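You operate a simulated robot arm through the tools that you are given. There is no shell and no other tool.

You run a simulated robot arm. Do the job below in one go: nothing can be reset, and whatever is moved stays where it is left.

## Task
Press the cap onto the streaky pink bottle, then shake it till the colour is even.
Fine: use the cap press; slide out again, bottle into the blue tray; leave the other bottles.
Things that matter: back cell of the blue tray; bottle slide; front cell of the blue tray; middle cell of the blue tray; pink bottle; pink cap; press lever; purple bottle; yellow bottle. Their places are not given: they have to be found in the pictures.

Only the result counts: the job must be done as asked and must still hold three seconds after the hand-in. Knocking over, shifting, dropping, spilling or breaking anything else fails it. A push-on lid holds only when it is set on centred and level and pressed home; a screw cap is set on level and turned clockwise until tight.

## Robot
A 5-joint arm with a two-finger parallel gripper, fixed in place. Base frame: the origin is at the foot of the arm, x ahead of it, y to its left, z up; the work surface is at about z = 770. Readings come in mm, degrees, newtons and seconds.
It reaches about 1134 mm from its shoulder. Its first joint turns from -149.0 to 149.0 degrees. Payload 1.57 kg.
Tool frame: the origin (TCP) lies between the finger pads and is the grasp point; the fingertips stand 30 mm ahead of it; z points along the fingers, y is the line along which they close. The gripper opens to 110 mm. The fingers are 24 mm wide and 12 mm thick; the gripper's body (48 by 112 mm) begins 78 mm behind the TCP.
Orientation is told as [roll, pitch, yaw] about the base's x, y, z axes, in that order, counted from this pose: with the fingers straight down and closing along the base's y, the tool's x points along the base's -x, its y along +y and its z along -z.

## Interface
- The arm moves only by the tool play_rows. Its argument "motion" is a list of rows, each an object of numbers (a shift or turn left out is 0, a gripper value left out holds the last): "x", "y", "z": the shift along the tool's x, y, z in cm; "rx", "ry", "rz": the turn, a rotation vector about the tool's x, y, z in degrees; "grip": the opening, from 0 (shut) to 1 (fully open). In form: [{"x": .., "y": .., "z": .., "rx": .., "ry": .., "rz": .., "grip": ..}, ...]. A call has 1 to 20 rows; each row is the pose to reach, as a shift and turn from the pose commanded when the call began, along the tool's axes at that moment. A row lasts 0.2 s, in which the tool goes at most 50 mm and 8.6 degrees; a call with a longer step from one row to the next is refused whole, and so is a gripper value outside its range. A pose out of reach is approached as far as the arm can. The call stops where the force on the tool passes 40 N (or 10 N more than at its start, if that is more) or the arm is blocked; 0.2 s more then pass. The fingers move at their own pace (about 153 mm/s each) and stop on an object; they squeeze with about 24 N. The grip force told is the motor's: it shows also when the fingers shut on nothing. Time passes only in rows, and 0.2 s behind the last, so rows that repeat a pose let the fingers close. It gives the time, the measured TCP pose, the force on the tool (base axes), the opening and the grip force at its end, in the units of the frame above (readings bear some noise), with the torque about the TCP (base axes, N m) and any sound that the robot's microphone picked up.
- Cameras (640 x 400 px; columns grow to the right, rows downward): "scene" is fixed at [47.9, 499.8, 1546.4]; the picture's right is [-0.83, -0.55, 0.00], its down [-0.24, 0.37, -0.90] and it looks along [0.50, -0.75, -0.44] (base axes); focal length 331 px, centre (320, 200). "wrist" rides on the gripper at [70, 16, -141] in the tool frame; the picture's right is [-0.23, 0.97, 0.00], its down [-0.86, -0.20, -0.48] and it looks along [-0.47, -0.11, 0.88] (tool axes); focal length 222 px, centre (320, 200).
- camera(camera): a new picture of that camera. It takes no simulated time.
- lift_body(by): slides the trunk up (or, below 0, down) by that many mm; the arm rides with it, the base frame stays. It gives what a move gives, with no picture.
- pixel_to_xyz(camera, pixels): for up to 12 pixels [column, row] of the newest picture of that camera ("zoom" is the newest enlarged one), the place [x, y, z] in the base frame of the surface seen there, good to about 2 mm. It takes no simulated time.
- zoom(camera, box): a new picture of the part [left, top, right, bottom] of that camera's present view, enlarged. It takes no simulated time.
- job_done(): hands the job in; it is judged then, once.

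Unless the task says otherwise, let go and move clear before handing in.

The tools are called after "Call:" as a command line: name --argument value ..., lists and objects as JSON in quotes. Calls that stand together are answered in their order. play_rows: Moves the arm, as the interface text tells. Its arguments: {"type":"object","properties":{"motion":{"type":"array"}},"required":["motion"]} The other tools are called the same way: lift_body (by) slides the trunk up or down; camera (camera) takes a picture; pixel_to_xyz (camera, pixels) gives the place of the surface under pixels of a picture; zoom (camera, box) takes an enlarged picture of a part of a camera's view; job_done () hands the job in.

At the start:

```text
time_s: 0.0
ee_pos: [514.1, -350.7, 1147.8]
orientation: [0.0, 0.0, 0.0]
wrist_force: [0.2, -0.2, 0.4]
ft_torque: [0.02, 0.01, -0.01]
gripper_width: 110.1
gripper_force: 0.0
trunk travel left (down, up): [-881.0, 89.0]
```

scene: 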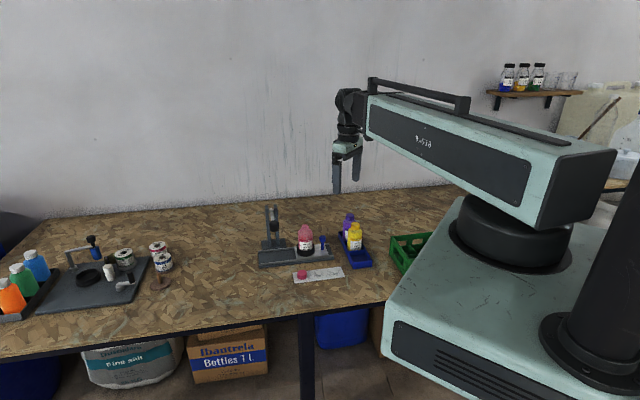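
wrist: 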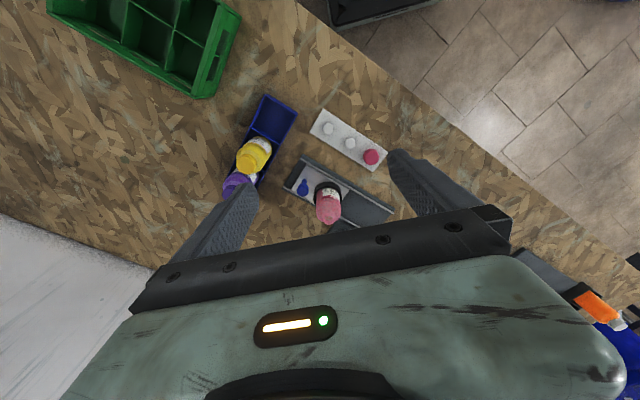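

The scene picture shows a pink bottle at about (305,240) by a press at (272,235), a pink cap at (302,275), and the blue tray with yellow and purple bottles at (354,238). I'll zoom in to study the layout.

Call:
zoom --camera "scene" --box '[240, 190, 400, 290]'

Call:
zoom --camera "wrist" --box '[200, 80, 420, 240]'

```text
4.00 times, centred on (320, 240) of scene
```

zoom: 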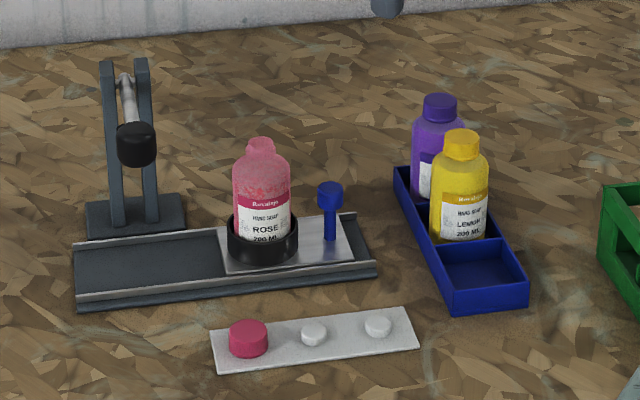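

```text
2.50 times, centred on (310, 160) of wrist
```

zoom: 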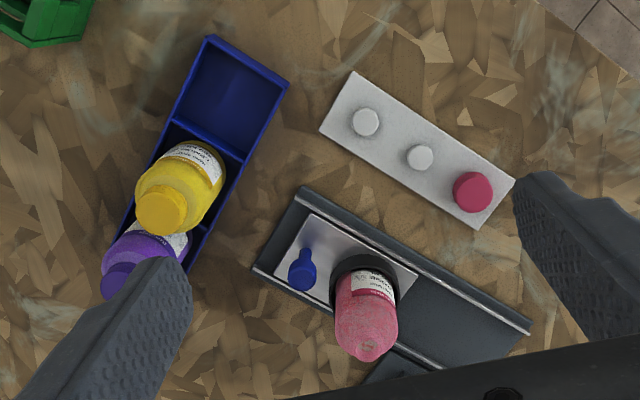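

The front cell of the tray (lower right in the scene zoom) is empty. The pink cap sits on the strip, and the bottle stands in a slide nest with a blue handle. Now I'll measure points in the wrist zoom.

Call:
pixel_to_xyz --camera "zoom" --pixels '[[473, 190], [420, 157], [366, 121], [303, 280], [366, 345], [210, 42], [286, 88], [227, 95], [174, 122], [240, 158], [161, 208], [470, 215]]'

Call:
pixel_to_xyz --camera "scene" --pixels '[[305, 227], [302, 272], [274, 226], [272, 210], [322, 237], [355, 224], [349, 215], [359, 258], [305, 250], [318, 270], [334, 270], [280, 255]]'

```text
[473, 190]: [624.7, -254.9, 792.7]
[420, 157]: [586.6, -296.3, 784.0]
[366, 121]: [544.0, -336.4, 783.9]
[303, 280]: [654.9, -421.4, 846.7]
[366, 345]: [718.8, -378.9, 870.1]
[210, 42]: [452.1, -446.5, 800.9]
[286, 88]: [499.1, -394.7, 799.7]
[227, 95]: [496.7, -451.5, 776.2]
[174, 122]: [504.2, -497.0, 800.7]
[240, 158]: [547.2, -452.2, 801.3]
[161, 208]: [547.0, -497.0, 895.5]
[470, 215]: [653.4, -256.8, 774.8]
```

```text
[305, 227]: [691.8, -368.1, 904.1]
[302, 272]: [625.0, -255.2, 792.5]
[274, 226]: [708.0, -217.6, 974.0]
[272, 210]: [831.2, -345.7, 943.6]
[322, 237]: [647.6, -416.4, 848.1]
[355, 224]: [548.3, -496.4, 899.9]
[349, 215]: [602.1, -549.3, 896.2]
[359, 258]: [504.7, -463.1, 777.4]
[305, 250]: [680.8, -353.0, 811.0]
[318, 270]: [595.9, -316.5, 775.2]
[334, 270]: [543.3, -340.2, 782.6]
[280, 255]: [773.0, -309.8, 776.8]
```

The cap is at about (625,-255,793) and the bottle mouth is near (692,-368,904). I'll zoom in tighter on the press, bottle and cap to understand the details.

Call:
zoom --camera "scene" --box '[250, 198, 330, 248]'

Call:
zoom --camera "scene" --box '[275, 235, 355, 285]'

Call:
zoom --camera "wrist" --box '[280, 140, 400, 240]'

```text
8.00 times, centred on (290, 223) of scene
```

zoom: 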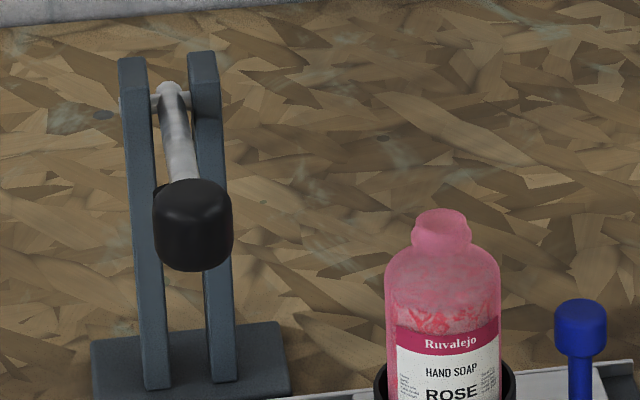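

```text
8.00 times, centred on (315, 260) of scene
```

zoom: 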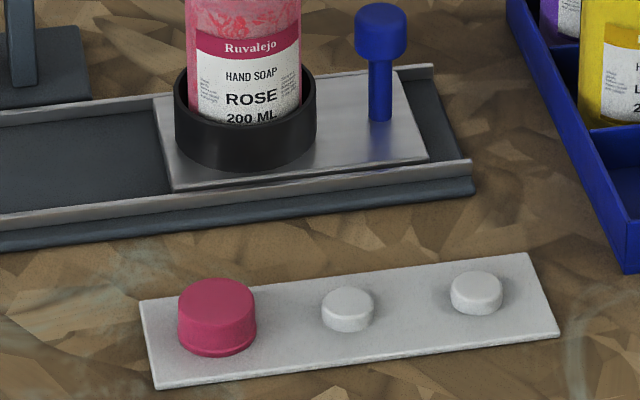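

```text
4.00 times, centred on (340, 190) of wrist
```

zoom: 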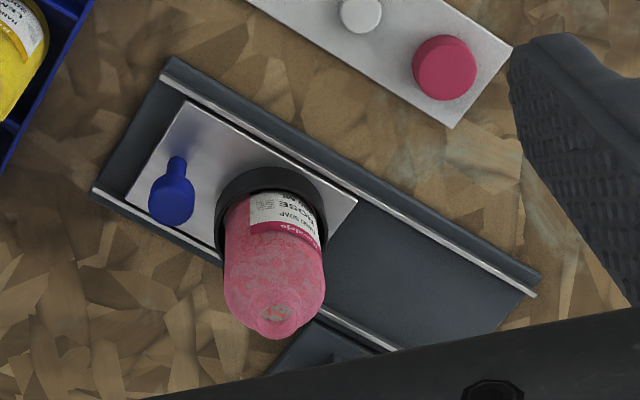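

The press lever is a rod between two posts with a black knob, and the carriage is moved by the blue handle. I'll zoom on the bottle neck and lever for accurate measurements.

Call:
zoom --camera "scene" --box '[250, 198, 330, 248]'

Call:
pixel_to_xyz --camera "zoom" --pixels '[[441, 212], [441, 220], [415, 218], [468, 218], [441, 240], [192, 192], [192, 230], [170, 85], [180, 140], [130, 62], [205, 55], [580, 305]]'

Call:
pixel_to_xyz --camera "zoom" --pixels '[[155, 380], [222, 375], [100, 345], [275, 325], [192, 182], [158, 225], [230, 225], [192, 265], [441, 320], [390, 320], [497, 320], [505, 385]]'

```text
8.00 times, centred on (290, 223) of scene
```

zoom: 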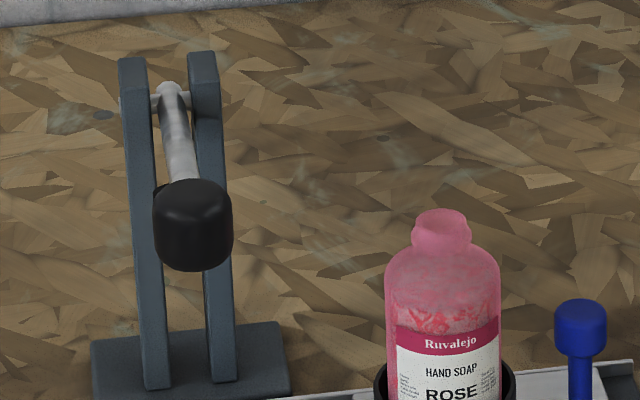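

```text
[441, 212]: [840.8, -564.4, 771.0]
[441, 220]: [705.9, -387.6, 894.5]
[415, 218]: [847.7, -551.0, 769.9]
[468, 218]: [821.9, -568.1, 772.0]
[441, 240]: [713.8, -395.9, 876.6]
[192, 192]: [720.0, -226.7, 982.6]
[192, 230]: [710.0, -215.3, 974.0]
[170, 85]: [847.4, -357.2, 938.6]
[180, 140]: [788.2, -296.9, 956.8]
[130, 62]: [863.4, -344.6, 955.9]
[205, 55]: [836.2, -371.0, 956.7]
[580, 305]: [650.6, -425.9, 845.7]
```

```text
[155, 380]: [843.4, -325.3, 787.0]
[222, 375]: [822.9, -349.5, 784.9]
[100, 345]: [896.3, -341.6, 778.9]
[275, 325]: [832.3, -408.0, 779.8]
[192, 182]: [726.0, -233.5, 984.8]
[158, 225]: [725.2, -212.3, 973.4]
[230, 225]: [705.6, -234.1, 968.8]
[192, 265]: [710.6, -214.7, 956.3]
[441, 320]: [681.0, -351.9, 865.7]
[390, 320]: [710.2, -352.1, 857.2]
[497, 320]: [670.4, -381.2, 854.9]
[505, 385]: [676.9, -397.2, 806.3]
```

The slide runs along about (0.71,0.70), with the bottle at about (695,-371) and the lever pointing along (-0.7,0.7). I'll move the wrist camera closer over the bottle to get accurate positions.

Call:
play_rows --motion '[{"x": -3, "z": 2.3}, {"x": -6, "z": 4.7}, {"x": -8.6, "z": 7.1}, {"x": -8.6, "z": 7.1}]'

Call:
camera --camera "wrist"

```text
time_s: 1.0
ee_pos: [599.8, -351.2, 1147.0]
orientation: [0.1, 0.0, 0.0]
wrist_force: [0.4, 0.0, 0.4]
ft_torque: [0.01, -0.02, -0.02]
gripper_width: 110.0
gripper_force: 0.0
out of reach, approached as far as the arm can: row 1, 2, 3, 4
trunk travel left (down, up): [-881.0, 89.0]
```

```text
taken
```

wrist: 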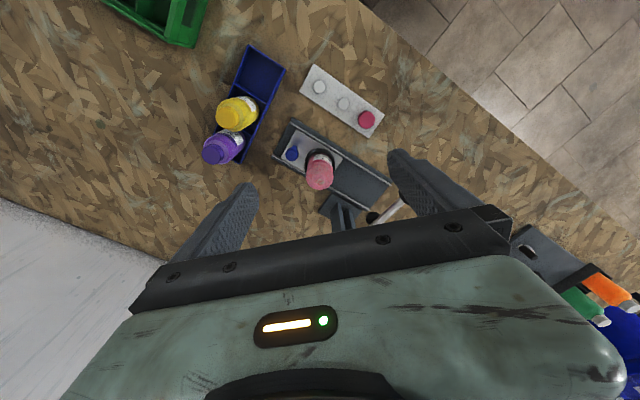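

The downward part was out of reach at this trunk height, so z stayed at 1147. I'll lower the trunk by 70 mm to bring the wrist camera in, then look again.

Call:
lift_body --by -70

Call:
camera --camera "wrist"

Call:
camera --camera "scene"

```text
time_s: 2.1
ee_pos: [600.2, -350.6, 1076.7]
orientation: [0.1, 0.0, 0.0]
wrist_force: [-0.1, 0.7, -0.1]
ft_torque: [0.01, -0.03, -0.01]
gripper_width: 109.7
gripper_force: 0.1
trunk travel left (down, up): [-811.0, 159.0]
```

```text
taken
```

wrist: 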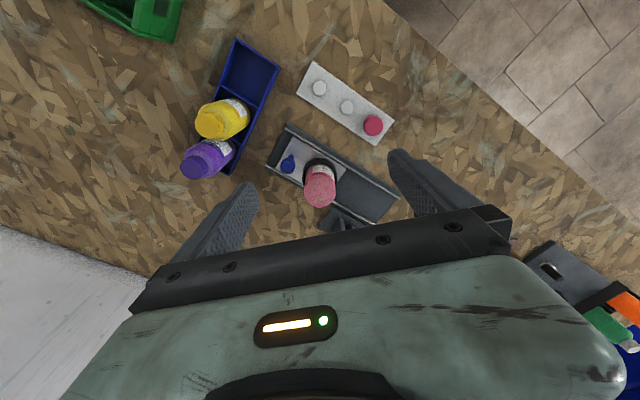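

```text
taken
```

scene: 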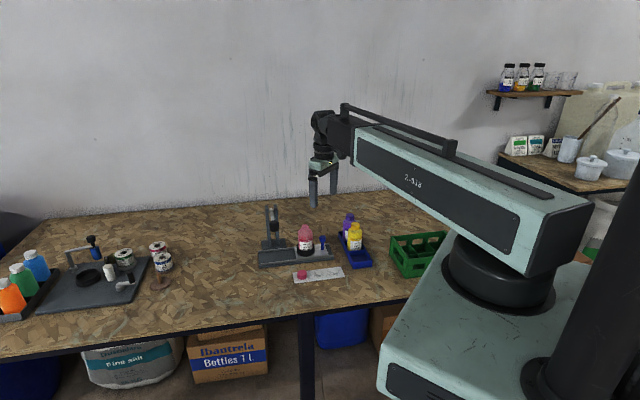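

The view improved and the trunk lowering works. I'll test the arm's own vertical range by moving up 60 mm and then back.

Call:
play_rows --motion '[{"z": -3}, {"z": -6}, {"z": -6}]'

Call:
play_rows --motion '[{"z": 3}, {"z": 6}, {"z": 8}, {"z": 8}]'

```text
time_s: 2.9
ee_pos: [600.4, -351.4, 1078.4]
orientation: [0.0, 0.0, 0.0]
wrist_force: [-0.3, -0.9, 0.1]
ft_torque: [0.02, 0.03, 0.0]
gripper_width: 109.8
gripper_force: 0.1
out of reach, approached as far as the arm can: row 1, 2, 3
trunk travel left (down, up): [-811.0, 159.0]
```

```text
time_s: 3.9
ee_pos: [600.1, -351.3, 1076.9]
orientation: [0.1, -0.1, -0.1]
wrist_force: [0.8, 0.6, 0.6]
ft_torque: [-0.02, 0.0, 0.04]
gripper_width: 110.0
gripper_force: 0.1
out of reach, approached as far as the arm can: row 1, 2, 3, 4
trunk travel left (down, up): [-811.0, 159.0]
```

Neither direction worked, so the arm has no vertical motion of its own with the tool straight down and all height changes must come from lift_body. Now I'll measure from the closer wrist view around (320,185).

Call:
zoom --camera "wrist" --box '[260, 110, 404, 230]'

```text
3.33 times, centred on (332, 170) of wrist
```

zoom: 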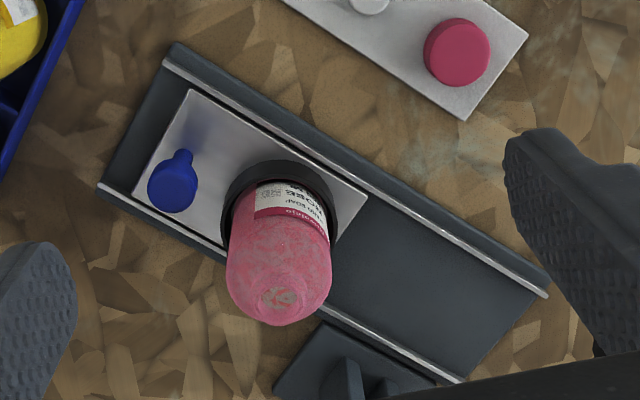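

I'll query the key points in this zoom: cap, mouth, handle, and carriage corners.

Call:
pixel_to_xyz --camera "zoom" --pixels '[[459, 46], [425, 50], [489, 52], [457, 22], [455, 80], [281, 298], [265, 298], [297, 298], [281, 312], [174, 192], [172, 212], [190, 182]]'

Call:
pixel_to_xyz --camera "zoom" --pixels '[[190, 92], [364, 198], [136, 193], [175, 48], [545, 292], [100, 190], [465, 382], [280, 168], [228, 195], [336, 210], [350, 370], [420, 280]]'

```text
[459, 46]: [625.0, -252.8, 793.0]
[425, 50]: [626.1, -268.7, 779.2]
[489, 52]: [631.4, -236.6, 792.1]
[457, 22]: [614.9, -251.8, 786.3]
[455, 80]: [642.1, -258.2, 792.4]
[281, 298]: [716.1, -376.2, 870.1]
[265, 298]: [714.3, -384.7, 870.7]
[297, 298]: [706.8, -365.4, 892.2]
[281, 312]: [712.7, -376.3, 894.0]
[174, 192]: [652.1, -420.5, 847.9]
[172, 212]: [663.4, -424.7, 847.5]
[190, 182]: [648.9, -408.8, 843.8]
```

```text
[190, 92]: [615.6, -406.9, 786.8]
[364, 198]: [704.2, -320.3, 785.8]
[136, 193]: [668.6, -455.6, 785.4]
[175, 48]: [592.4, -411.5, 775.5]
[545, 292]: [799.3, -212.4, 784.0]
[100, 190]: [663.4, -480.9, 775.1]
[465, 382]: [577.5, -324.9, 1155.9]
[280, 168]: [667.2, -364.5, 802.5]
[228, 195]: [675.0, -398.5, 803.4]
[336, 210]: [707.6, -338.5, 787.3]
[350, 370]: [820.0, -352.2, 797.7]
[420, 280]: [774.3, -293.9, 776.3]
```

The carriage axis runs roughly along (0.71,0.70), and the mouth is hollow with liquid at z≈870. I'll move the camera directly above the bottle for an exact centre line.

Call:
play_rows --motion '[{"x": -4.1, "y": -0.9}, {"x": -8.2, "y": -1.8}, {"x": -12.3, "y": -2.7}, {"x": -16.5, "y": -3.6}, {"x": -16.5, "y": -3.6}]'

Call:
camera --camera "wrist"

Call:
zoom --camera "wrist" --box '[280, 54, 360, 104]'

```text
time_s: 5.1
ee_pos: [767.6, -387.9, 1077.7]
orientation: [0.0, 0.0, -0.1]
wrist_force: [0.1, 0.2, -0.2]
ft_torque: [0.01, -0.01, 0.02]
gripper_width: 110.1
gripper_force: 0.0
trunk travel left (down, up): [-811.0, 159.0]
```

```text
taken
```

wrist: 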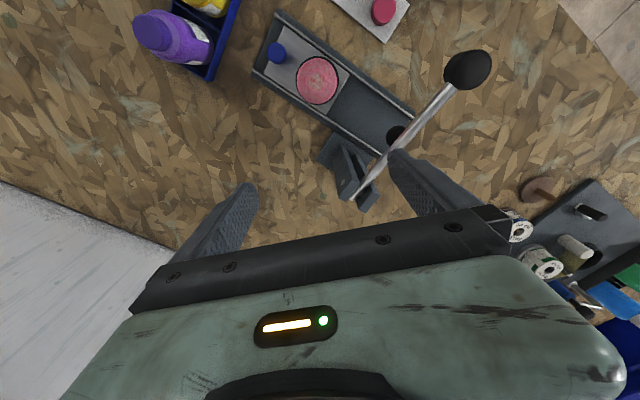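

```text
8.00 times, centred on (320, 79) of wrist
```

zoom: 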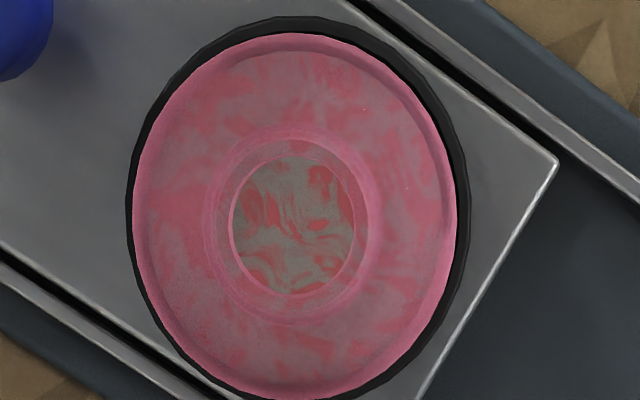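

I'm now looking straight down the bottle mouth, centred in the zoom at about (293,225). I'll query the rim and bottle edge points.

Call:
pixel_to_xyz --camera "zoom" --pixels '[[226, 225], [361, 225], [293, 148], [293, 302], [293, 225], [222, 225], [366, 225], [140, 220], [452, 220], [290, 45], [290, 388], [556, 165]]'

Call:
pixel_to_xyz --camera "zoom" --pixels '[[215, 225], [372, 225], [293, 140], [293, 310], [243, 165], [343, 290], [243, 290], [343, 165], [210, 225], [378, 225], [293, 132], [293, 318]]'

Call:
zoom --camera "wrist" --box '[336, 40, 496, 220]'

```text
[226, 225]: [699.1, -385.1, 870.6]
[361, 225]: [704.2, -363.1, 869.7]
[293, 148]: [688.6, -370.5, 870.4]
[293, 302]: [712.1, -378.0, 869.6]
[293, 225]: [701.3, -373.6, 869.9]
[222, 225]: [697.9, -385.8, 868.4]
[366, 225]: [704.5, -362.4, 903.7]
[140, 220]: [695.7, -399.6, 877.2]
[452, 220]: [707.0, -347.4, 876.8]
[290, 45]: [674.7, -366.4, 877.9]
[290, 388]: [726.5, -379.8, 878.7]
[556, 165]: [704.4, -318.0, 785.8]
```

```text
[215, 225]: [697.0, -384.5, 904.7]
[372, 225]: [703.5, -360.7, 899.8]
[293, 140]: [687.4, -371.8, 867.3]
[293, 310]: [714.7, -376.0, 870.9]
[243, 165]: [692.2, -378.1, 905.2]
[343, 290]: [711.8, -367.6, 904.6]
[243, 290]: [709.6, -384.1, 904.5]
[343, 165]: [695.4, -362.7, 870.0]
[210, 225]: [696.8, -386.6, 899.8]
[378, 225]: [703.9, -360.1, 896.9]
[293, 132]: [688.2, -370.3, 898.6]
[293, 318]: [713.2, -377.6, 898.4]
```

```text
2.22 times, centred on (416, 130) of wrist
```

zoom: 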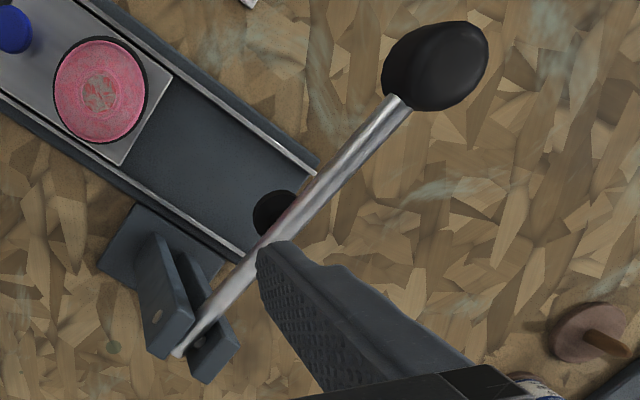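

The bottle axis is at (701,-373), the rim is at z≈905 and the body diameter is about 53 mm. Next I'll measure the lever, the black press foot under it, the posts and the slide rails.

Call:
pixel_to_xyz --camera "zoom" --pixels '[[180, 350], [240, 275], [290, 215], [330, 170], [380, 115], [434, 65], [470, 35], [395, 80], [440, 100], [485, 60], [265, 205], [275, 220]]'

Call:
pixel_to_xyz --camera "zoom" --pixels '[[170, 80], [122, 160], [315, 170], [238, 252], [158, 240], [215, 340], [145, 330], [195, 375], [105, 265], [12, 30], [200, 150], [258, 200]]'

```text
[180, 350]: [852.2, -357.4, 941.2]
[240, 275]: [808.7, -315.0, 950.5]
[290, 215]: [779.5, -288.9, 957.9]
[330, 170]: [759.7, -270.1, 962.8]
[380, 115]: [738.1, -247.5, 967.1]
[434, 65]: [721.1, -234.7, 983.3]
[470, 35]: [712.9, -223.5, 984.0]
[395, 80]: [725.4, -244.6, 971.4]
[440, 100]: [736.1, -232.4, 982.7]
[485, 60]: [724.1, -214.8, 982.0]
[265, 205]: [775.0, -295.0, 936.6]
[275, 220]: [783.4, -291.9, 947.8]
```

```text
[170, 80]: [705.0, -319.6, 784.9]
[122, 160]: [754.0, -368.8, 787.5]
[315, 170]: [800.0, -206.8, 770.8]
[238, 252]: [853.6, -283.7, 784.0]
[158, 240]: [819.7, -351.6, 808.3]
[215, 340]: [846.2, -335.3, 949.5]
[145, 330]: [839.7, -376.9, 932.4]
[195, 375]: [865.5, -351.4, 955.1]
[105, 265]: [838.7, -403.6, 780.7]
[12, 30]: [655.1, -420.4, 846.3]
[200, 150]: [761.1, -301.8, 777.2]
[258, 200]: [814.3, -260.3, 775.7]
```

The press foot is centred near (782,-292) on the slide's centre line, so the carriage must travel about 115 mm. The lever knob top is at (718,-226,984). I'll turn the gripper 45° so it closes across the slide, and put the camera straight over the pink cap.

Call:
play_rows --motion '[{"x": 1.31, "y": 2.88, "rz": -7.5}, {"x": 2.62, "y": 5.76, "rz": -15}, {"x": 3.93, "y": 8.65, "rz": -22.5}, {"x": 5.24, "y": 11.53, "rz": -30}, {"x": 6.55, "y": 14.41, "rz": -37.5}, {"x": 7.86, "y": 17.29, "rz": -45}, {"x": 7.86, "y": 17.29, "rz": -45}, {"x": 7.86, "y": 17.29, "rz": -45}]'

Call:
camera --camera "wrist"

Call:
zoom --camera "wrist" --box '[280, 54, 360, 104]'

```text
time_s: 6.9
ee_pos: [687.5, -213.3, 1076.1]
orientation: [0.0, 0.0, 45.1]
wrist_force: [0.2, 1.2, 0.3]
ft_torque: [0.0, -0.02, -0.03]
gripper_width: 109.9
gripper_force: 0.0
trunk travel left (down, up): [-811.0, 159.0]
```

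```text
taken
```

wrist: 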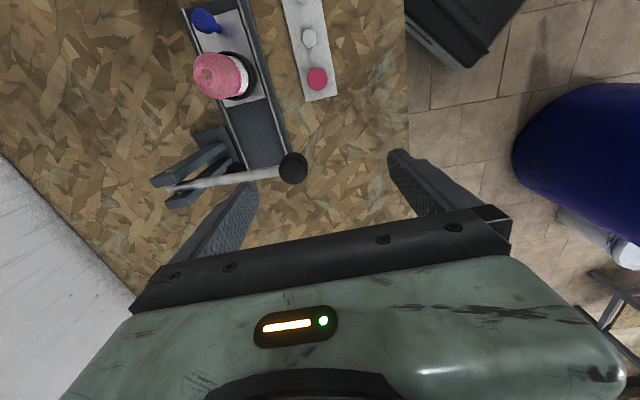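

```text
8.00 times, centred on (320, 79) of wrist
```

zoom: 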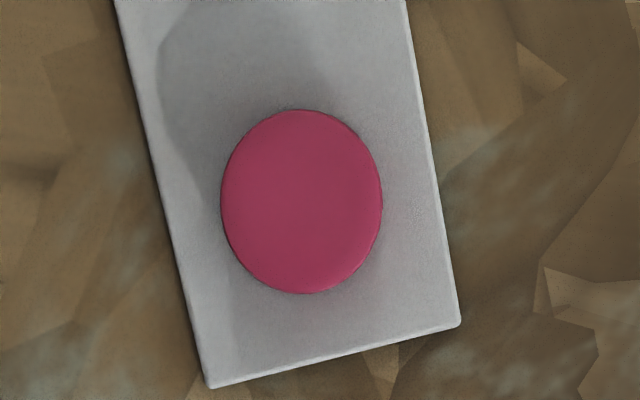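

The cap is seen straight from above, centred at about (301,201) in the zoom. I'll measure its edges and centre.

Call:
pixel_to_xyz --camera "zoom" --pixels '[[301, 201], [225, 201], [378, 201], [301, 114], [301, 288], [247, 140], [356, 262], [247, 262], [356, 140], [430, 320], [220, 380], [300, 330]]'

Call:
play_rows --motion '[{"x": 0}, {"x": 0}]'

```text
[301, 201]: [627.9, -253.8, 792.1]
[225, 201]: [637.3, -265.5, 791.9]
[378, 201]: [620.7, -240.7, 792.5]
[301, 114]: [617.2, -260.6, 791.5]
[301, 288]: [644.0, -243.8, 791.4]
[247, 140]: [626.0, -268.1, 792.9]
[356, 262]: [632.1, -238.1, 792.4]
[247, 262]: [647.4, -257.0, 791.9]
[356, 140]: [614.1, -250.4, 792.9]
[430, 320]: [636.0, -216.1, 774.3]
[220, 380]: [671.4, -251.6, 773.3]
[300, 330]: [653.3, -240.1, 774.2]
```

```text
time_s: 7.5
ee_pos: [686.6, -214.8, 1076.9]
orientation: [0.1, -0.1, 45.0]
wrist_force: [0.1, -0.1, 0.1]
ft_torque: [0.0, 0.02, 0.01]
gripper_width: 110.0
gripper_force: 0.1
trunk travel left (down, up): [-811.0, 159.0]
```

The cap centre comes out at about (629.5,-253), top z≈792, diameter ≈31 mm. Before lowering, I'll check the wrist shape in the scene view so it doesn't hit the lever.

Call:
camera --camera "scene"

Call:
zoom --camera "scene" --box '[230, 80, 450, 280]'

```text
taken
```

scene: 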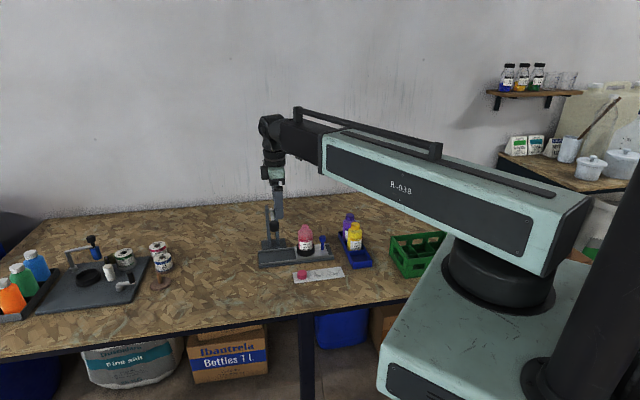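

```text
2.00 times, centred on (340, 180) of scene
```

zoom: 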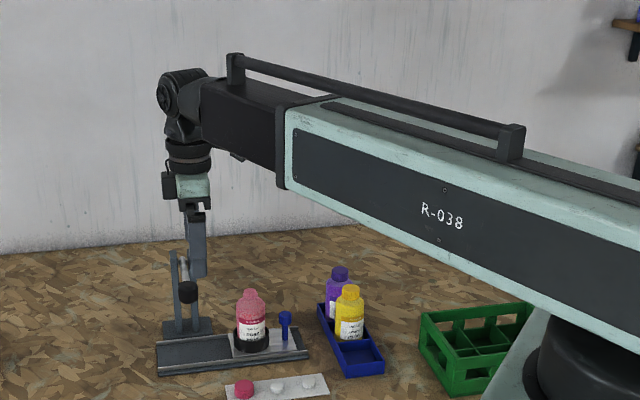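

The wrist hangs well below the telescoping forearm, so there's ample clearance. I'll move over the cap at this height.

Call:
play_rows --motion '[{"x": 3.4, "y": 0.62}, {"x": 6.81, "y": 1.25}, {"x": 6.81, "y": 1.25}, {"x": 6.81, "y": 1.25}]'

Call:
play_rows --motion '[{"x": 0}]'

Call:
camera --camera "wrist"

```text
time_s: 8.5
ee_pos: [629.8, -251.9, 1077.1]
orientation: [0.0, 0.0, 45.0]
wrist_force: [0.0, 1.0, 0.5]
ft_torque: [-0.03, 0.01, -0.01]
gripper_width: 109.9
gripper_force: 0.0
trunk travel left (down, up): [-811.0, 159.0]
```

```text
time_s: 8.9
ee_pos: [629.9, -252.2, 1077.0]
orientation: [0.1, 0.0, 45.0]
wrist_force: [0.7, -0.9, 0.9]
ft_torque: [0.0, 0.0, -0.02]
gripper_width: 109.9
gripper_force: 0.0
trunk travel left (down, up): [-811.0, 159.0]
```

```text
taken
```

wrist: 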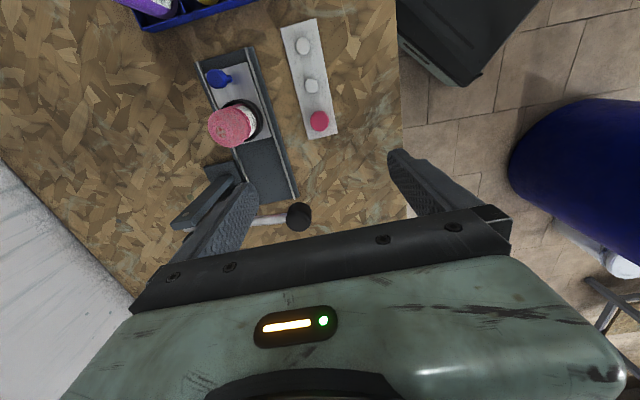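

The TCP is at (629.8,-252.2), over the cap. I'll narrow the opening to about 70 mm, lower to about 880 and check alignment.

Call:
play_rows --motion '[{"grip": 0.65}, {"grip": 0.65}]'

Call:
lift_body --by -200

Call:
camera --camera "wrist"

Call:
zoom --camera "wrist" --box '[250, 100, 410, 200]'

```text
time_s: 9.5
ee_pos: [629.8, -252.8, 1077.7]
orientation: [0.0, 0.1, 45.0]
wrist_force: [-0.5, 0.0, -0.1]
ft_torque: [-0.02, 0.0, 0.01]
gripper_width: 71.5
gripper_force: 0.0
trunk travel left (down, up): [-811.0, 159.0]
```

```text
time_s: 11.7
ee_pos: [630.2, -253.4, 877.2]
orientation: [0.0, 0.0, 45.0]
wrist_force: [-0.4, -0.5, -0.2]
ft_torque: [0.02, 0.02, 0.05]
gripper_width: 71.4
gripper_force: 0.1
trunk travel left (down, up): [-611.0, 359.0]
```

```text
taken
```

wrist: 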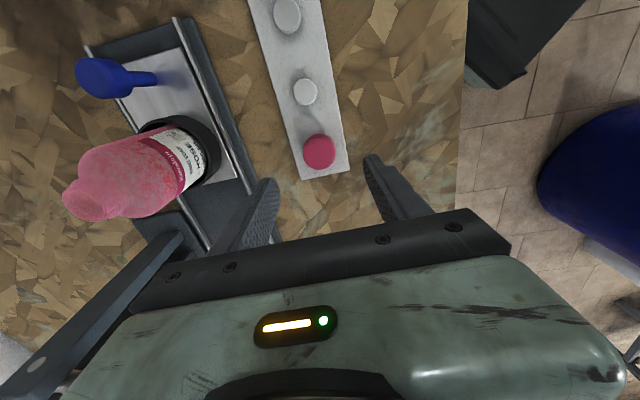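

```text
4.00 times, centred on (330, 150) of wrist
```

zoom: 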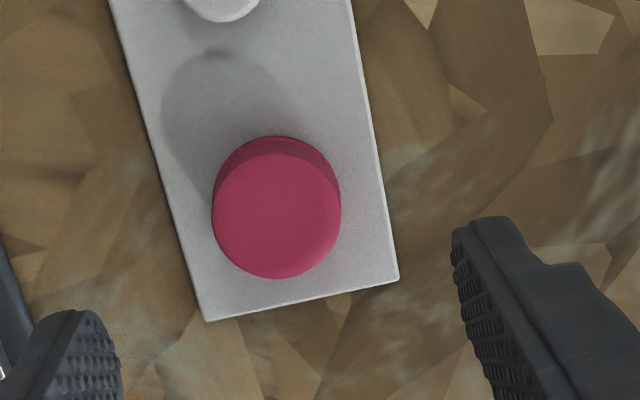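

The cap top is now large in the zoom, centred at about (276,213). I'll measure it again for a finer position.

Call:
pixel_to_xyz --camera "zoom" --pixels '[[276, 213], [216, 210], [336, 210], [276, 158], [276, 274], [235, 170], [318, 257], [235, 257], [318, 170], [250, 215], [300, 215], [276, 240]]'

Call:
pixel_to_xyz --camera "zoom" --pixels '[[276, 213], [216, 210], [336, 210], [276, 158], [276, 274], [235, 170], [318, 257], [235, 257], [318, 170], [205, 315], [395, 278], [90, 340]]'

```text
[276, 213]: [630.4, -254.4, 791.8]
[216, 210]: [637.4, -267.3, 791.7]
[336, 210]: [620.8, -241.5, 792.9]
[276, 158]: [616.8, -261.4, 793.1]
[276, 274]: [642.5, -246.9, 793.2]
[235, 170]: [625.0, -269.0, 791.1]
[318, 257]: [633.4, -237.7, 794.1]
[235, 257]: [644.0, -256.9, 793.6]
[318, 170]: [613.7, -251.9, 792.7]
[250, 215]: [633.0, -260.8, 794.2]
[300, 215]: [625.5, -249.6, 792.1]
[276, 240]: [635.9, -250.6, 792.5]
```

```text
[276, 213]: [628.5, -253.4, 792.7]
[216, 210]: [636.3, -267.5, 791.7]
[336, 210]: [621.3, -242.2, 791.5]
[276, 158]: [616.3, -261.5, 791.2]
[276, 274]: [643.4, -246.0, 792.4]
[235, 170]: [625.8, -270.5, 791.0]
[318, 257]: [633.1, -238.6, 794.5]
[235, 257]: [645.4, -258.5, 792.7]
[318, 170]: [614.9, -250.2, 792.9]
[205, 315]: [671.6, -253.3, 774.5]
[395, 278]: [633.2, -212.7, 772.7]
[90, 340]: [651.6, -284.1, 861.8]
```

The cap centre refines to (629.4,-254.1), so I'll correct the TCP by 1.4 mm along the slide direction. Then I'll lower the fingertips around the cap.

Call:
play_rows --motion '[{"x": 0.14, "y": -0.07}, {"x": 0.14, "y": -0.07}]'

Call:
lift_body --by -60

Call:
camera --camera "wrist"

```text
time_s: 12.2
ee_pos: [630.8, -254.6, 877.4]
orientation: [0.1, -0.1, 45.1]
wrist_force: [-0.1, 0.9, 0.4]
ft_torque: [-0.04, 0.01, 0.02]
gripper_width: 71.3
gripper_force: 0.0
trunk travel left (down, up): [-611.0, 359.0]
```

```text
time_s: 13.2
ee_pos: [629.0, -253.8, 818.4]
orientation: [-0.1, 0.1, 44.9]
wrist_force: [-0.6, -0.1, -0.3]
ft_torque: [0.0, -0.03, -0.01]
gripper_width: 71.4
gripper_force: 0.0
trunk travel left (down, up): [-551.0, 419.0]
```

```text
taken
```

wrist: 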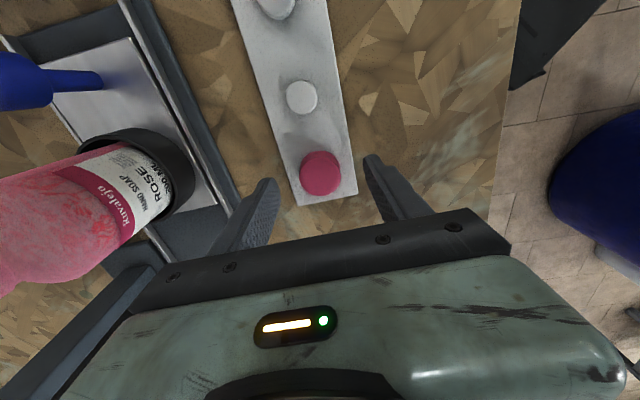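

The TCP is at z≈818 and the cap at (320,172) sits between the fingers. I'll lower 10.5 mm and close.

Call:
lift_body --by -10.5

Call:
play_rows --motion '[{"grip": 0.4}, {"grip": 0.3}, {"grip": 0.2}, {"grip": 0.1}, {"grip": 0.1}]'

Call:
camera --camera "wrist"

```text
time_s: 13.8
ee_pos: [630.1, -254.0, 806.3]
orientation: [0.0, 0.0, 44.9]
wrist_force: [0.2, -0.2, -0.3]
ft_torque: [-0.02, 0.02, 0.07]
gripper_width: 71.7
gripper_force: 0.0
trunk travel left (down, up): [-540.0, 430.0]
```

```text
time_s: 15.0
ee_pos: [629.6, -253.6, 807.2]
orientation: [-0.1, -0.1, 45.0]
wrist_force: [0.2, -0.4, -0.4]
ft_torque: [0.0, 0.03, 0.0]
gripper_width: 32.0
gripper_force: 24.0
trunk travel left (down, up): [-540.0, 430.0]
```

```text
taken
```

wrist: 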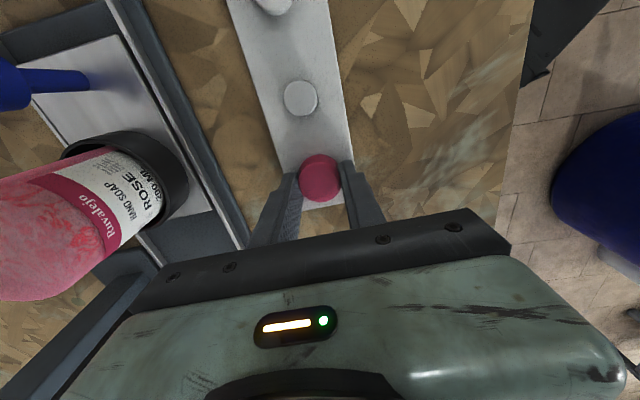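

The cap is gripped (32 mm, 24 N). I'll lift it off its peg and check.

Call:
lift_body --by 40

Call:
camera --camera "wrist"

Call:
zoom --camera "scene" --box '[240, 190, 400, 290]'

```text
time_s: 15.9
ee_pos: [630.5, -254.8, 846.3]
orientation: [0.0, 0.0, 45.1]
wrist_force: [0.0, 0.1, 0.0]
ft_torque: [0.0, -0.01, 0.03]
gripper_width: 32.0
gripper_force: 23.9
trunk travel left (down, up): [-580.0, 390.0]
```

```text
taken
```

wrist: 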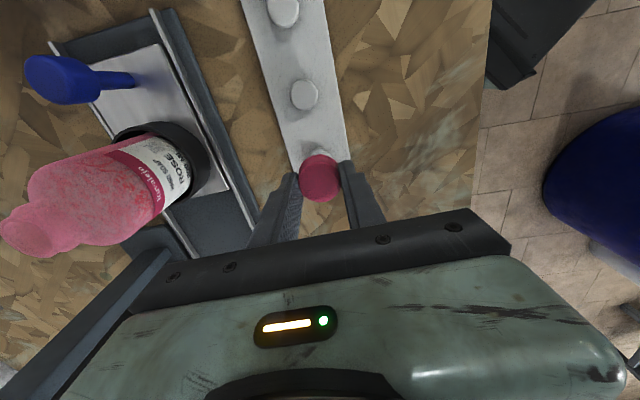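

```text
4.00 times, centred on (320, 240) of scene
```

zoom: 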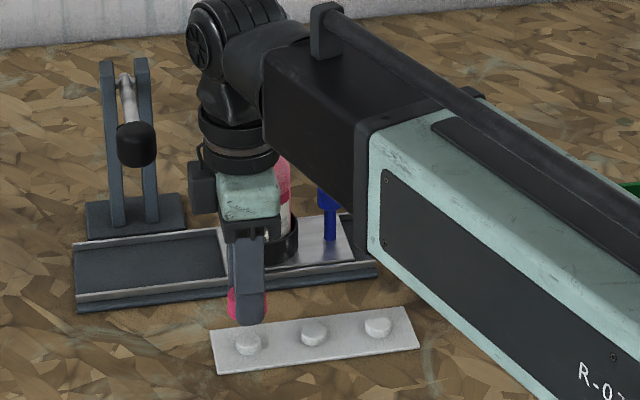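

The cap is lifted with the fingers. I'll measure how it sits in the grip, then raise it further.

Call:
lift_body --by 130

Call:
zoom --camera "wrist" --box '[280, 150, 360, 210]'

```text
time_s: 17.4
ee_pos: [629.2, -253.2, 977.3]
orientation: [0.1, 0.0, 45.0]
wrist_force: [-0.4, 0.4, 0.1]
ft_torque: [0.0, 0.01, 0.02]
gripper_width: 32.4
gripper_force: 24.2
trunk travel left (down, up): [-710.0, 260.0]
```

```text
6.67 times, centred on (320, 180) of wrist
```

zoom: 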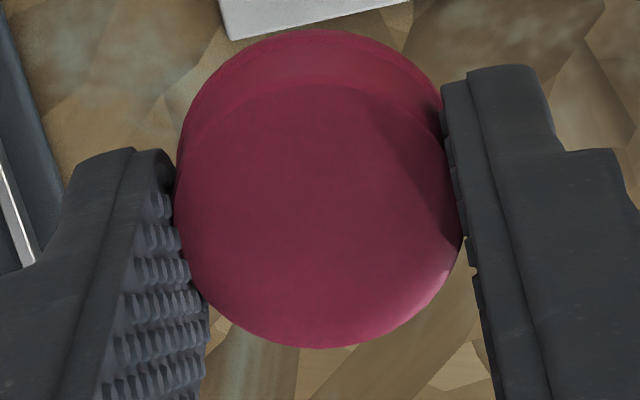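

I'll query the held cap's top edges.

Call:
pixel_to_xyz --camera "zoom" --pixels '[[320, 215], [185, 215], [455, 215], [320, 90], [320, 340], [225, 125], [415, 305], [225, 305], [415, 125], [280, 215], [360, 215], [320, 260]]'

Call:
pixel_to_xyz --camera "zoom" --pixels '[[320, 215], [185, 215], [455, 215], [320, 90], [320, 340], [225, 125], [415, 305], [225, 305], [415, 125], [280, 215], [360, 215], [320, 170]]'

Call:
play_rows --motion '[{"x": 0}]'

Call:
play_rows --motion '[{"x": 0}]'

```text
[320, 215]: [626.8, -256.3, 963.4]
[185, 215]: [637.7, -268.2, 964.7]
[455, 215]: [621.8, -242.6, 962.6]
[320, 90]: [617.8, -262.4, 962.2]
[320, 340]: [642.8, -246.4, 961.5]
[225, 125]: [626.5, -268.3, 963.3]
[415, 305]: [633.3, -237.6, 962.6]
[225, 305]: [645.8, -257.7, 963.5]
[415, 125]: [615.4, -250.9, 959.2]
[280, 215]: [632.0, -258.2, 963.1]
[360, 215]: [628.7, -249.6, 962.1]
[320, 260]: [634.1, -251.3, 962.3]
```

```text
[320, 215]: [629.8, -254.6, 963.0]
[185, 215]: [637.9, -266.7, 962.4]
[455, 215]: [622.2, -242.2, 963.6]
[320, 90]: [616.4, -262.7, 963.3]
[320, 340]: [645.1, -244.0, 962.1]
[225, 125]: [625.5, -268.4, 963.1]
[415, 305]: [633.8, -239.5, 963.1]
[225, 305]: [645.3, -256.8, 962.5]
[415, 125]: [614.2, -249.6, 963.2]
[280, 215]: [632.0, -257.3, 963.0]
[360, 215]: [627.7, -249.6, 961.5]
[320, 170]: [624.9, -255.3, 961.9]
```

```text
time_s: 17.9
ee_pos: [630.1, -254.3, 975.5]
orientation: [-0.1, 0.0, 45.1]
wrist_force: [0.9, -0.5, 0.6]
ft_torque: [0.0, 0.0, -0.01]
gripper_width: 32.2
gripper_force: 24.3
trunk travel left (down, up): [-710.0, 260.0]
```

```text
time_s: 18.2
ee_pos: [629.8, -254.4, 977.0]
orientation: [0.0, 0.0, 44.9]
wrist_force: [0.3, 0.5, 0.5]
ft_torque: [0.03, 0.0, 0.01]
gripper_width: 32.0
gripper_force: 24.7
trunk travel left (down, up): [-710.0, 260.0]
```

The held cap is centred on the TCP (cap centre ≈ (630.0,-254.1), top 14 mm ahead of TCP). I'll move partway towards the bottle and re-measure the bottle mouth from nearby.

Call:
play_rows --motion '[{"x": 1.1, "y": -2.5}, {"x": 2.2, "y": -5}, {"x": 3.39, "y": -7.5}, {"x": 3.39, "y": -7.5}, {"x": 3.39, "y": -7.5}]'

Call:
camera --camera "wrist"

Call:
zoom --camera "wrist" --box '[210, 100, 330, 200]'

```text
time_s: 19.4
ee_pos: [660.6, -331.8, 976.9]
orientation: [0.0, 0.1, 45.1]
wrist_force: [0.5, -0.4, -0.5]
ft_torque: [0.01, -0.01, 0.01]
gripper_width: 32.2
gripper_force: 23.8
trunk travel left (down, up): [-710.0, 260.0]
```

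```text
taken
```

wrist: 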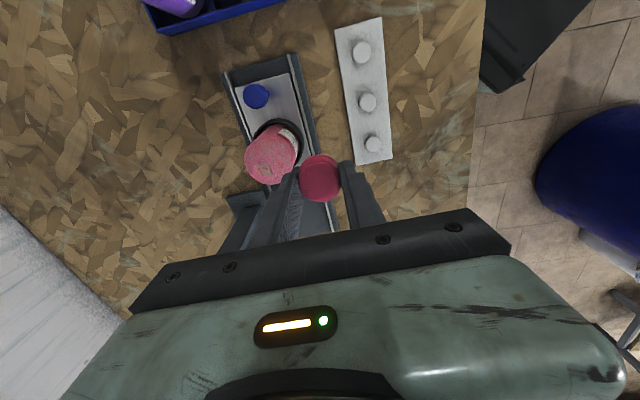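

```text
4.00 times, centred on (270, 150) of wrist
```

zoom: 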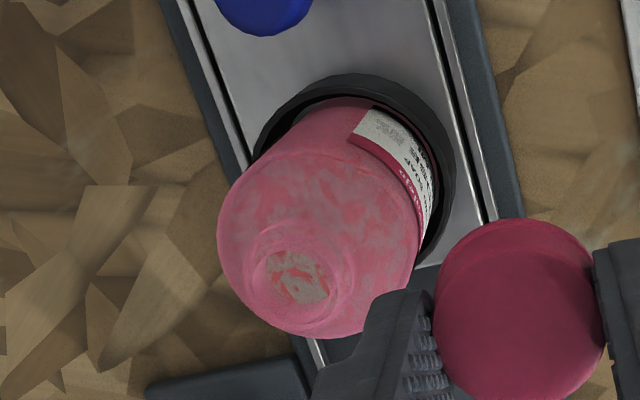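

I'll zoom tightly on the mouth rim and query it.

Call:
zoom --camera "wrist" --box '[264, 152, 304, 187]'

```text
11.43 times, centred on (284, 170) of wrist
```

zoom: 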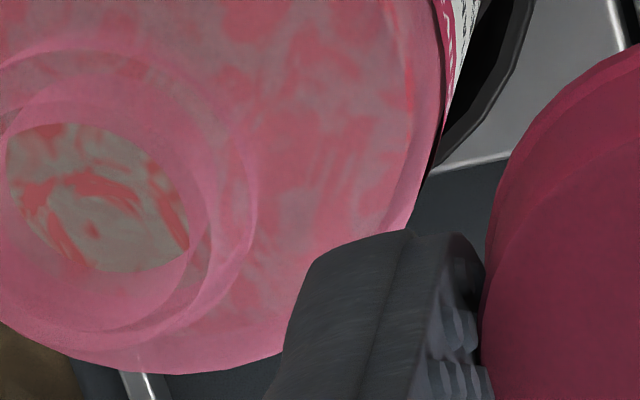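

The rim extends out of this zoom on the left; I'll reframe and query the rim ring.

Call:
zoom --camera "wrist" --box '[236, 148, 300, 188]'

```text
10.00 times, centred on (268, 168) of wrist
```

zoom: 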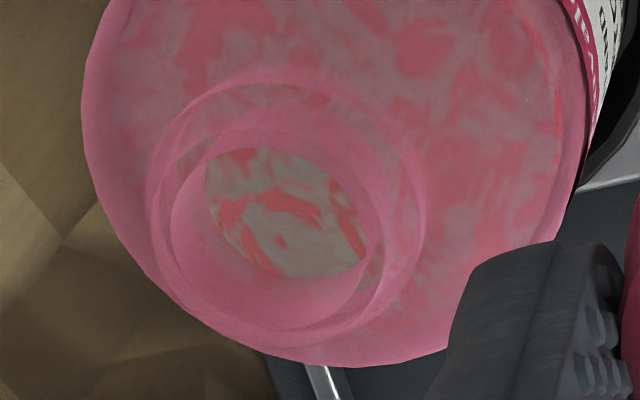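

I'll query points around the mouth ring.

Call:
pixel_to_xyz --camera "zoom" --pixels '[[160, 230], [165, 240], [172, 230], [385, 250], [395, 250], [375, 290], [270, 325], [270, 338], [270, 345], [230, 140], [300, 125], [330, 320]]'

Call:
pixel_to_xyz --camera "zoom" --pixels '[[180, 270], [178, 200], [200, 160], [250, 120], [280, 115], [340, 150], [370, 180], [390, 220], [385, 270], [350, 310], [220, 320], [195, 295]]'

```text
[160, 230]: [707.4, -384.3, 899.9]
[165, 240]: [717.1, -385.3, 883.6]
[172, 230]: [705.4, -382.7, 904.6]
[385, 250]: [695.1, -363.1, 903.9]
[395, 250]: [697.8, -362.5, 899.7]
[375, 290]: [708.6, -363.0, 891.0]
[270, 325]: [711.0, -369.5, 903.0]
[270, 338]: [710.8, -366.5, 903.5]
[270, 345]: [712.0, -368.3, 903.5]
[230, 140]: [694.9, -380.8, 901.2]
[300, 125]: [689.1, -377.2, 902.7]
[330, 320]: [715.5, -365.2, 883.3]
```

```text
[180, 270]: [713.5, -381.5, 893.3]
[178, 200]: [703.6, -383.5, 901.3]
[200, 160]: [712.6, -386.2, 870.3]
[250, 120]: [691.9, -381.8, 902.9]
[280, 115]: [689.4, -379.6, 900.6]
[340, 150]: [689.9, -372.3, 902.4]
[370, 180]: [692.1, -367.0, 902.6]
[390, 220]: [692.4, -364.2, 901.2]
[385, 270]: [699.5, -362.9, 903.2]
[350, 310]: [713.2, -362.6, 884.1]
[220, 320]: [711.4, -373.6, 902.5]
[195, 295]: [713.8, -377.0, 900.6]
```

The circle fit of the rim gives (701.2,-373.4), matching the overhead measurement. I'll move over the bottle with the cap and average the pose readings.

Call:
play_rows --motion '[{"y": -2}, {"y": -4}, {"x": 0.02, "y": -5.96}, {"x": 0.02, "y": -5.96}, {"x": 0.02, "y": -5.96}]'

Call:
play_rows --motion '[{"x": 0}]'

Call:
play_rows --motion '[{"x": 0}]'

Call:
play_rows --motion '[{"x": 0}]'

Call:
camera --camera "wrist"

Call:
zoom --camera "scene" --box '[260, 170, 350, 250]'

```text
time_s: 20.6
ee_pos: [701.7, -372.9, 976.7]
orientation: [0.1, 0.0, 45.0]
wrist_force: [0.5, -0.7, 0.0]
ft_torque: [0.05, 0.0, -0.01]
gripper_width: 32.3
gripper_force: 23.9
trunk travel left (down, up): [-710.0, 260.0]
```

```text
time_s: 21.1
ee_pos: [701.1, -373.4, 976.7]
orientation: [0.1, 0.0, 45.0]
wrist_force: [-0.8, -0.8, -1.0]
ft_torque: [0.0, 0.0, -0.01]
gripper_width: 32.2
gripper_force: 23.9
trunk travel left (down, up): [-710.0, 260.0]
```

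```text
time_s: 21.4
ee_pos: [702.1, -373.3, 976.3]
orientation: [0.0, 0.0, 45.0]
wrist_force: [0.4, 0.2, 0.6]
ft_torque: [0.0, -0.03, 0.01]
gripper_width: 32.5
gripper_force: 23.9
trunk travel left (down, up): [-710.0, 260.0]
```

```text
time_s: 21.9
ee_pos: [701.8, -373.0, 976.6]
orientation: [0.1, 0.0, 45.0]
wrist_force: [-0.5, 0.3, 0.6]
ft_torque: [-0.01, -0.02, 0.01]
gripper_width: 32.6
gripper_force: 23.6
trunk travel left (down, up): [-710.0, 260.0]
```

```text
taken
```

wrist: 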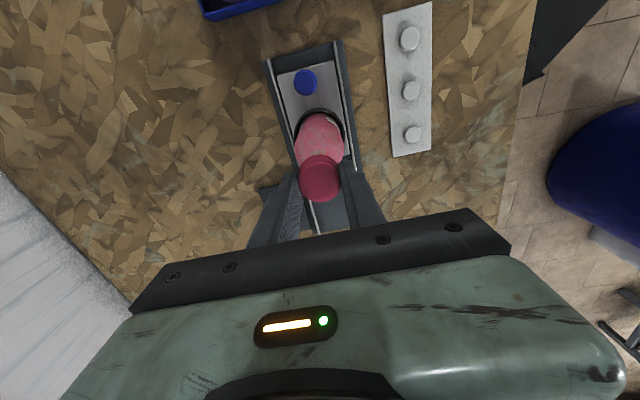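

```text
5.00 times, centred on (305, 210) of scene
```

zoom: 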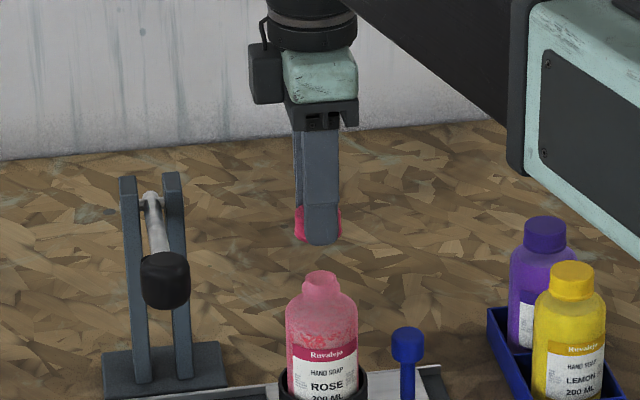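

The gripper reads about (701.7,-373.2). I'll zoom in from the scene camera to compare cap and bottle mouth columns.

Call:
zoom --camera "scene" --box '[285, 205, 325, 230]'

```text
16.00 times, centred on (305, 218) of scene
```

zoom: 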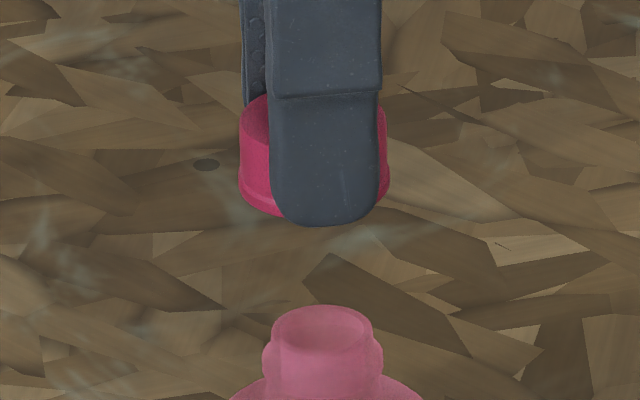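

The cap centre is at zoom column 313.5 and the mouth at 322. After a 4.3 px perspective allowance, the cap is about 1 mm left, so I'll nudge 0.9 mm along -u and then lower 34 mm.

Call:
play_rows --motion '[{"x": 0.09, "y": 0.02}, {"x": 0.09, "y": 0.02}]'

Call:
lift_body --by -30

Call:
zoom --camera "scene" --box '[285, 210, 325, 235]'

Call:
zoom --camera "wrist" --box '[280, 130, 360, 210]'

```text
time_s: 22.4
ee_pos: [699.7, -374.2, 976.7]
orientation: [0.1, 0.0, 45.0]
wrist_force: [0.4, 0.2, -0.7]
ft_torque: [0.04, -0.02, 0.01]
gripper_width: 32.3
gripper_force: 24.0
trunk travel left (down, up): [-710.0, 260.0]
```

```text
time_s: 23.2
ee_pos: [700.5, -373.4, 947.7]
orientation: [-0.1, 0.0, 45.1]
wrist_force: [0.4, 0.3, 0.3]
ft_torque: [0.01, -0.02, 0.01]
gripper_width: 32.3
gripper_force: 23.9
trunk travel left (down, up): [-680.0, 290.0]
```

```text
16.00 times, centred on (305, 222) of scene
```

zoom: 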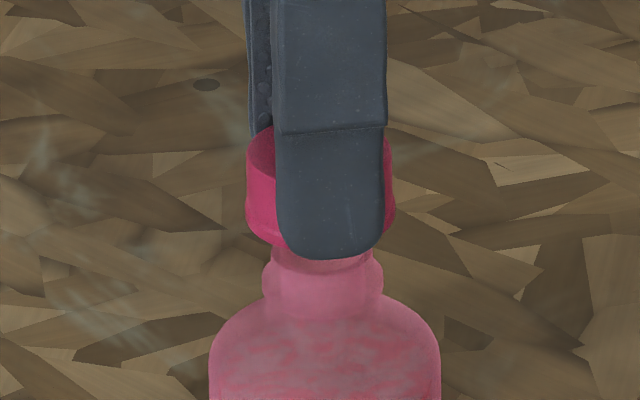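

```text
5.00 times, centred on (320, 170) of wrist
```

zoom: 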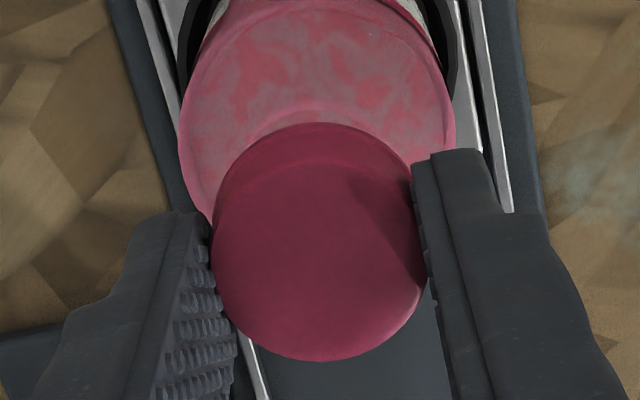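

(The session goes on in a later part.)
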